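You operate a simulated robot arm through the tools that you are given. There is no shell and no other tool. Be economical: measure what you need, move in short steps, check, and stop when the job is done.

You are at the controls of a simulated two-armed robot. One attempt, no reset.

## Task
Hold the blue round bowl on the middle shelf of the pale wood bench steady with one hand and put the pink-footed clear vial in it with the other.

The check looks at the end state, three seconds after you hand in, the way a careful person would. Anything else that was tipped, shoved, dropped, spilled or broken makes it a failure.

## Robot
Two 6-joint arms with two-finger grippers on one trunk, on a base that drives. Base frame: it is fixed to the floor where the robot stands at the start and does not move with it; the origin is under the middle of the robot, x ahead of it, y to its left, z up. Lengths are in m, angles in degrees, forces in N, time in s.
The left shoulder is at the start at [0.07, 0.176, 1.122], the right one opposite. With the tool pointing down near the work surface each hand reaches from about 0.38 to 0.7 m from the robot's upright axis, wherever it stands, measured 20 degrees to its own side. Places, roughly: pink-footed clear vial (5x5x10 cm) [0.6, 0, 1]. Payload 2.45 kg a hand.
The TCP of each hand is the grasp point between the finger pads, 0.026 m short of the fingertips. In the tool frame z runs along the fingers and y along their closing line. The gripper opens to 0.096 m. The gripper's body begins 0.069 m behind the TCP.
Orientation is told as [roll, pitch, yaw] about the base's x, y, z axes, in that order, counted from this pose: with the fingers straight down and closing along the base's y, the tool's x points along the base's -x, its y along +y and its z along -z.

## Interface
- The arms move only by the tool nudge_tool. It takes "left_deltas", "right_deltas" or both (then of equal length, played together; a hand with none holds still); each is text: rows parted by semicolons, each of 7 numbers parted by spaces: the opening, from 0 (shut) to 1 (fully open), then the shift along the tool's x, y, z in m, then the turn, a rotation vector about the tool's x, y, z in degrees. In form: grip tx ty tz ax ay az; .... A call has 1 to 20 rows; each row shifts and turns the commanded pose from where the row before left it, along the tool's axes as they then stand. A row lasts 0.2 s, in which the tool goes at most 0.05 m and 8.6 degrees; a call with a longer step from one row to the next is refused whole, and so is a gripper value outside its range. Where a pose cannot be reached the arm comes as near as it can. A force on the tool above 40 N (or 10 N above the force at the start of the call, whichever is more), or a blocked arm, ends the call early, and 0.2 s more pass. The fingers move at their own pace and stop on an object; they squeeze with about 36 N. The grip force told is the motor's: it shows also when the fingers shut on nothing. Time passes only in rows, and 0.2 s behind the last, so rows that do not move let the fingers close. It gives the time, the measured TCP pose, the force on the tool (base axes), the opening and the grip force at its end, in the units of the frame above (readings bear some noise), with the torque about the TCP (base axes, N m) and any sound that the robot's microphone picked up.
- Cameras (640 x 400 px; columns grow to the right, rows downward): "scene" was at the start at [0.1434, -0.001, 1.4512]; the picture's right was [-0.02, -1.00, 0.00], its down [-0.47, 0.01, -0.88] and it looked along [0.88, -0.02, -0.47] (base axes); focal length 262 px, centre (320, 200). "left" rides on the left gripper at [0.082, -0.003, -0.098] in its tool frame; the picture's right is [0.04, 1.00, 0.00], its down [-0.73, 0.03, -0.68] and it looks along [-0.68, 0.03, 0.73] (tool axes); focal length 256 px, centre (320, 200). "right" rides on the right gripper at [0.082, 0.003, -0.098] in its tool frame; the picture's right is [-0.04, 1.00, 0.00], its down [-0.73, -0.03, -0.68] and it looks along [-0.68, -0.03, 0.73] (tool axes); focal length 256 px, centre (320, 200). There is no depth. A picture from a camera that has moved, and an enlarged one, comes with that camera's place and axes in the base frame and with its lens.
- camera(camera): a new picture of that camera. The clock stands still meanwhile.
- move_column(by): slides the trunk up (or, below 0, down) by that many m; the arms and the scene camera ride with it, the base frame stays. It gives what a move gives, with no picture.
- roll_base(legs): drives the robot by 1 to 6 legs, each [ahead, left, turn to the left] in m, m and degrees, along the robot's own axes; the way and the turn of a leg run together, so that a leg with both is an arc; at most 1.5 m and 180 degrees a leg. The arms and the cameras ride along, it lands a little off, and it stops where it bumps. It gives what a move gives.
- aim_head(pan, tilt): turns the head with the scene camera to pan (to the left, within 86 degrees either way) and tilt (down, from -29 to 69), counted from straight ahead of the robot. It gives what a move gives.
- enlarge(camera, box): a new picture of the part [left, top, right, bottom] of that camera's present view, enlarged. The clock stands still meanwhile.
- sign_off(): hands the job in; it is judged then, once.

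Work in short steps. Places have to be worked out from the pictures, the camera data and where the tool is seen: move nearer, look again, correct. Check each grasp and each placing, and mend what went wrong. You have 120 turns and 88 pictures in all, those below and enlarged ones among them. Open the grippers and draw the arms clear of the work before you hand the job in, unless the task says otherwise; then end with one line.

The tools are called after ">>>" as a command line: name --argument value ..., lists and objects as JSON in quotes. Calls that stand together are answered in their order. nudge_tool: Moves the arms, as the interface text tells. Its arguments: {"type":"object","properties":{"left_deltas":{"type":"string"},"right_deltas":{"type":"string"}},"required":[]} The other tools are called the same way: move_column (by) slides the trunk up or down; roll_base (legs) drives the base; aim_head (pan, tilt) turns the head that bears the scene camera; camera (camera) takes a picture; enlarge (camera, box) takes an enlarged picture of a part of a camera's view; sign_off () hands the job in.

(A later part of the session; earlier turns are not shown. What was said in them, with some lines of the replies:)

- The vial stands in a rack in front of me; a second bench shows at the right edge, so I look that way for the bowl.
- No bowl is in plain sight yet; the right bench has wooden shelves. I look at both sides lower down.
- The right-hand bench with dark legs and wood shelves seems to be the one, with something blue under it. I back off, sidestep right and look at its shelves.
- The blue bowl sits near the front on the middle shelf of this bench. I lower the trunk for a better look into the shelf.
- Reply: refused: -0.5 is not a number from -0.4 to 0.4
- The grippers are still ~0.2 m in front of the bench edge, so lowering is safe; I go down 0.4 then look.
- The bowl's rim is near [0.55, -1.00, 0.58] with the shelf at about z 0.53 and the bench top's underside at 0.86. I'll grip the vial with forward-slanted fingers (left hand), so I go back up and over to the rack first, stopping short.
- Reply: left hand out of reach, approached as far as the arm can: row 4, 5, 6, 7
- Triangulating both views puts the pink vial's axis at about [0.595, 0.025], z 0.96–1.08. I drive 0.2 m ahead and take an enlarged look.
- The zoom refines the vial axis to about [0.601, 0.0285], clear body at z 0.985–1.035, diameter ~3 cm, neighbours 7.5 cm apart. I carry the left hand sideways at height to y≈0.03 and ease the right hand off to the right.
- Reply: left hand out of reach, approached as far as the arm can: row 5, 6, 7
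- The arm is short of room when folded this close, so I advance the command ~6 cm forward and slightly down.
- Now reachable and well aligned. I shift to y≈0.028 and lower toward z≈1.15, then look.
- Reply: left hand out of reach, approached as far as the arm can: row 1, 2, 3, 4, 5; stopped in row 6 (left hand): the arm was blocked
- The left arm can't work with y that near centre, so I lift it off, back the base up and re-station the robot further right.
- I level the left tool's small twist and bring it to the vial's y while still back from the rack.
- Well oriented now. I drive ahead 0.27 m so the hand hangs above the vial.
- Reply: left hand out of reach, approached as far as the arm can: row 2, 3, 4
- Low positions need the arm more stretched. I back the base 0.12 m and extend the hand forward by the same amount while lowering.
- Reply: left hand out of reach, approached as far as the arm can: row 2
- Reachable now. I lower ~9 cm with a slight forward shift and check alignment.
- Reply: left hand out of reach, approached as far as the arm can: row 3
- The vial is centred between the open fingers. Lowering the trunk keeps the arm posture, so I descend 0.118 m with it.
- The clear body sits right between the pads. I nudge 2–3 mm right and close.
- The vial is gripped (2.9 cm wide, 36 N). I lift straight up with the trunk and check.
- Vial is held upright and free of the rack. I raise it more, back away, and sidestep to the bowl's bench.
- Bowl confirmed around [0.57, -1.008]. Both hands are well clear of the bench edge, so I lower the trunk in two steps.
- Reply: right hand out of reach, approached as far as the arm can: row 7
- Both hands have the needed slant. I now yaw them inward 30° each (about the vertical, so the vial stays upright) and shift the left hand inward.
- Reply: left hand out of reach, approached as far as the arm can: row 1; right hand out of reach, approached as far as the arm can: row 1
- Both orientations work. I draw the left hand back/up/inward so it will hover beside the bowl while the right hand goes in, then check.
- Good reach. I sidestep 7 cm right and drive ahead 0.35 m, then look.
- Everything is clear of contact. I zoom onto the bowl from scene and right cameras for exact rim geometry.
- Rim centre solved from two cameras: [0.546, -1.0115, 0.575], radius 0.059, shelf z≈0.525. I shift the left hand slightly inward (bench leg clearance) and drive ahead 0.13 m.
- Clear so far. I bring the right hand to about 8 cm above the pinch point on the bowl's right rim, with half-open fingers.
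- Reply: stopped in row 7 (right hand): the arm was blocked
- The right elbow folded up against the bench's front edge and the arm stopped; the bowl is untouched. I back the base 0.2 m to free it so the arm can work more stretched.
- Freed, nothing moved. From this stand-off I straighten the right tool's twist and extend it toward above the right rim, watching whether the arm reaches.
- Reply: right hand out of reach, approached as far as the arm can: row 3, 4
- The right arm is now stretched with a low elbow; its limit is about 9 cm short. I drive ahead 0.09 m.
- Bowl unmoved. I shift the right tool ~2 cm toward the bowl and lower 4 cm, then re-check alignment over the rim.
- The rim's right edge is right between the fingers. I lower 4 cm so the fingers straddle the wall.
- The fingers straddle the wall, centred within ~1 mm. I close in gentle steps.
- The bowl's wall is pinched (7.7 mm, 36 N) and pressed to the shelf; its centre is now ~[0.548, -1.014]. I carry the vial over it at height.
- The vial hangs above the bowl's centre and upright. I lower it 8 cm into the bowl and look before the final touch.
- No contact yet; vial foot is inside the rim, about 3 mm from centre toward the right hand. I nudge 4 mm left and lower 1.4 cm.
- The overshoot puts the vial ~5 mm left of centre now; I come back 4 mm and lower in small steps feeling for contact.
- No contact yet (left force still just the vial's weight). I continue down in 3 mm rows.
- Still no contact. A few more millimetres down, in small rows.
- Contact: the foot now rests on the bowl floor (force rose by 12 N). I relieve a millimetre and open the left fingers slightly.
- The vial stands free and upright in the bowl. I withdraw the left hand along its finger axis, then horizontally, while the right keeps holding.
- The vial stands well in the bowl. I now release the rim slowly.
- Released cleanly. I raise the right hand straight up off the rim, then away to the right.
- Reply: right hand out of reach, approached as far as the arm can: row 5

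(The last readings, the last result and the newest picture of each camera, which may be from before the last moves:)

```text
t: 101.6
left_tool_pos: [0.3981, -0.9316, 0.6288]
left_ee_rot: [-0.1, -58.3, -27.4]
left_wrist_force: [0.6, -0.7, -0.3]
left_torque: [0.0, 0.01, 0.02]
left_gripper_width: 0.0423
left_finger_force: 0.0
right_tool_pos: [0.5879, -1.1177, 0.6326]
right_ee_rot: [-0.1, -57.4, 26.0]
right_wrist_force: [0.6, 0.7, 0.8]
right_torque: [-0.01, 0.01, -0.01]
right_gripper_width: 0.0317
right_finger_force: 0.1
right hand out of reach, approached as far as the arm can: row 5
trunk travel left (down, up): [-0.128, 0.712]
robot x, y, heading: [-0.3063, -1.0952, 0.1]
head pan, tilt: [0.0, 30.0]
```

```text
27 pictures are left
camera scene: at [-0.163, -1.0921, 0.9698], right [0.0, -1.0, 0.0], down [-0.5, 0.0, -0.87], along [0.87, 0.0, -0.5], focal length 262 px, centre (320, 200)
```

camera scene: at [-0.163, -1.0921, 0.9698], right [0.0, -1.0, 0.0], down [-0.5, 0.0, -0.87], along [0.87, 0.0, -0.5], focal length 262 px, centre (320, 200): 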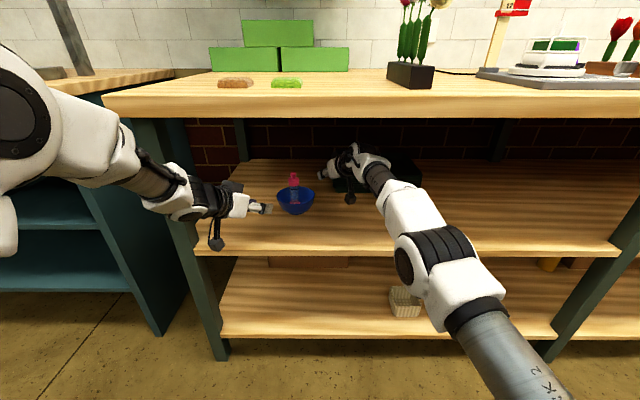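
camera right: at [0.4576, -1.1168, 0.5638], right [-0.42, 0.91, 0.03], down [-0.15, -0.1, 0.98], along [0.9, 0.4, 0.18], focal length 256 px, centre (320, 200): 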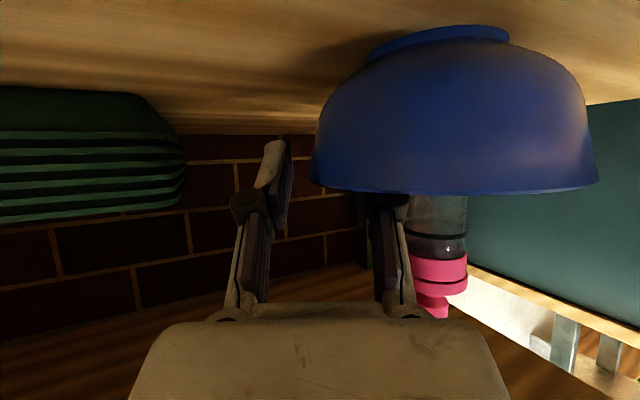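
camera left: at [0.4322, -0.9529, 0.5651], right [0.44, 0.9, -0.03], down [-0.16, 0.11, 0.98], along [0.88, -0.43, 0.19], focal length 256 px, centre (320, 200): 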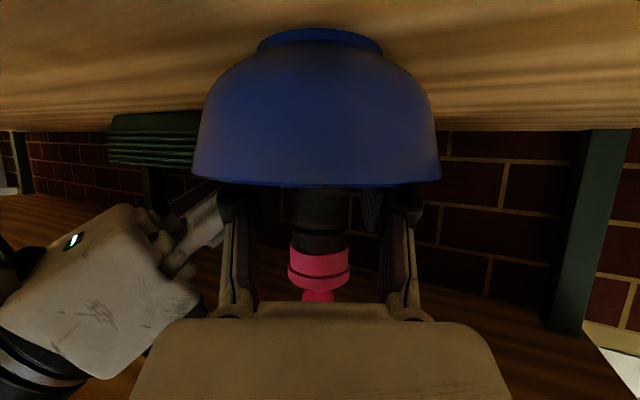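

Both hands are clear of the bowl. I back the base straight out 0.4 m and inspect the result.

>>> roll_base --legs '[[-0.4, 0, 0]]'

>>> camera --camera "scene"

>>> enlarge --camera "scene" --box '[250, 130, 378, 210]'

```text
t: 104.1
left_tool_pos: [0.0008, -0.9366, 0.6297]
left_ee_rot: [0.0, -58.1, -27.8]
left_wrist_force: [-0.6, -0.2, -0.3]
left_torque: [0.01, -0.03, 0.01]
left_gripper_width: 0.0421
left_finger_force: 0.1
right_tool_pos: [0.1906, -1.1232, 0.6319]
right_ee_rot: [-0.1, -57.5, 25.5]
right_wrist_force: [0.5, 0.4, 0.3]
right_torque: [0.03, 0.01, 0.01]
right_gripper_width: 0.0316
right_finger_force: 0.0
trunk travel left (down, up): [-0.128, 0.712]
robot x, y, heading: [-0.7023, -1.0945, -0.1]
head pan, tilt: [0.0, 30.0]
```

```text
26 pictures are left
camera scene: at [-0.5607, -1.0932, 0.9699], right [0.0, -1.0, 0.0], down [-0.5, 0.0, -0.87], along [0.87, 0.0, -0.5], focal length 262 px, centre (320, 200)
```

scene: 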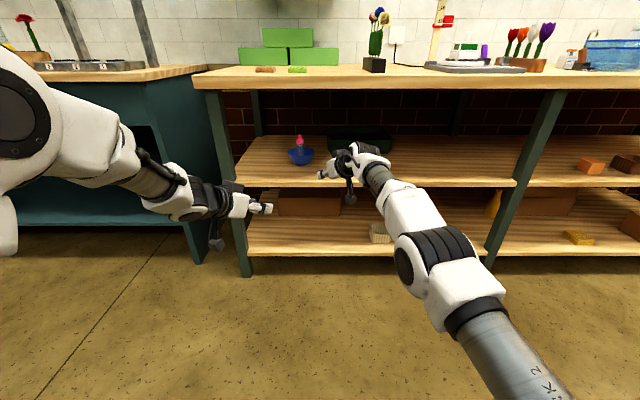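

```text
5.00 times, centred on (314, 170) of scene
camera zoom: at [-0.5607, -1.0932, 0.9699], right [0.0, -1.0, 0.0], down [-0.5, 0.0, -0.87], along [0.87, 0.0, -0.5], focal length 1312 px, centre (350, 350)
```

zoom: 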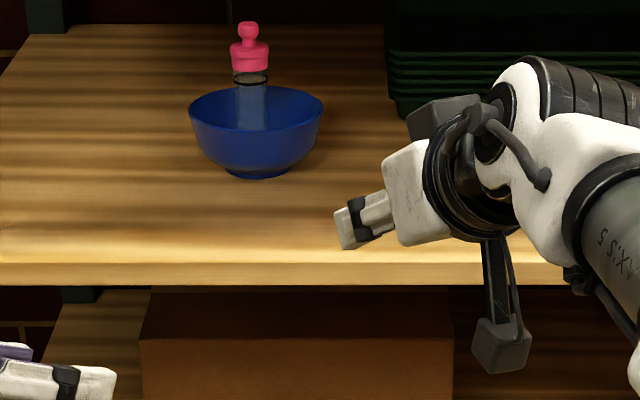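

The vial stands upright in the level bowl and nothing else moved. I open both grippers fully in free space, then hand in.

>>> nudge_tool --left_deltas "0.7 0 0 0 0 0 0;1 0 0 0 0 0 0;1 0 0 0 0 0 0" --right_deltas "0.7 0 0 0 0 0 0;1 0 0 0 0 0 0;1 0 0 0 0 0 0"

>>> sign_off

```text
t: 104.9
left_tool_pos: [0.0012, -0.9366, 0.6307]
left_ee_rot: [0.0, -58.3, -27.9]
left_wrist_force: [0.4, 0.3, 1.1]
left_torque: [-0.01, 0.03, 0.02]
left_gripper_width: 0.0959
left_finger_force: 0.0
right_tool_pos: [0.1912, -1.1227, 0.6329]
right_ee_rot: [0.0, -57.5, 25.5]
right_wrist_force: [0.5, 0.2, -0.3]
right_torque: [0.03, -0.03, 0.02]
right_gripper_width: 0.096
right_finger_force: 0.1
trunk travel left (down, up): [-0.128, 0.712]
robot x, y, heading: [-0.7058, -1.0917, -0.4]
head pan, tilt: [0.0, 30.0]
```

```text
The job is handed in.
```

The pink-footed vial stands upright in the blue bowl on the middle shelf. The right hand held the rim while the left set the vial in; the bowl shifted a few millimetres when gripped. During an earlier approach the right arm was blocked, apparently by the bench's front edge, but the pictures show nothing on the bench disturbed. Both grippers are open and clear.
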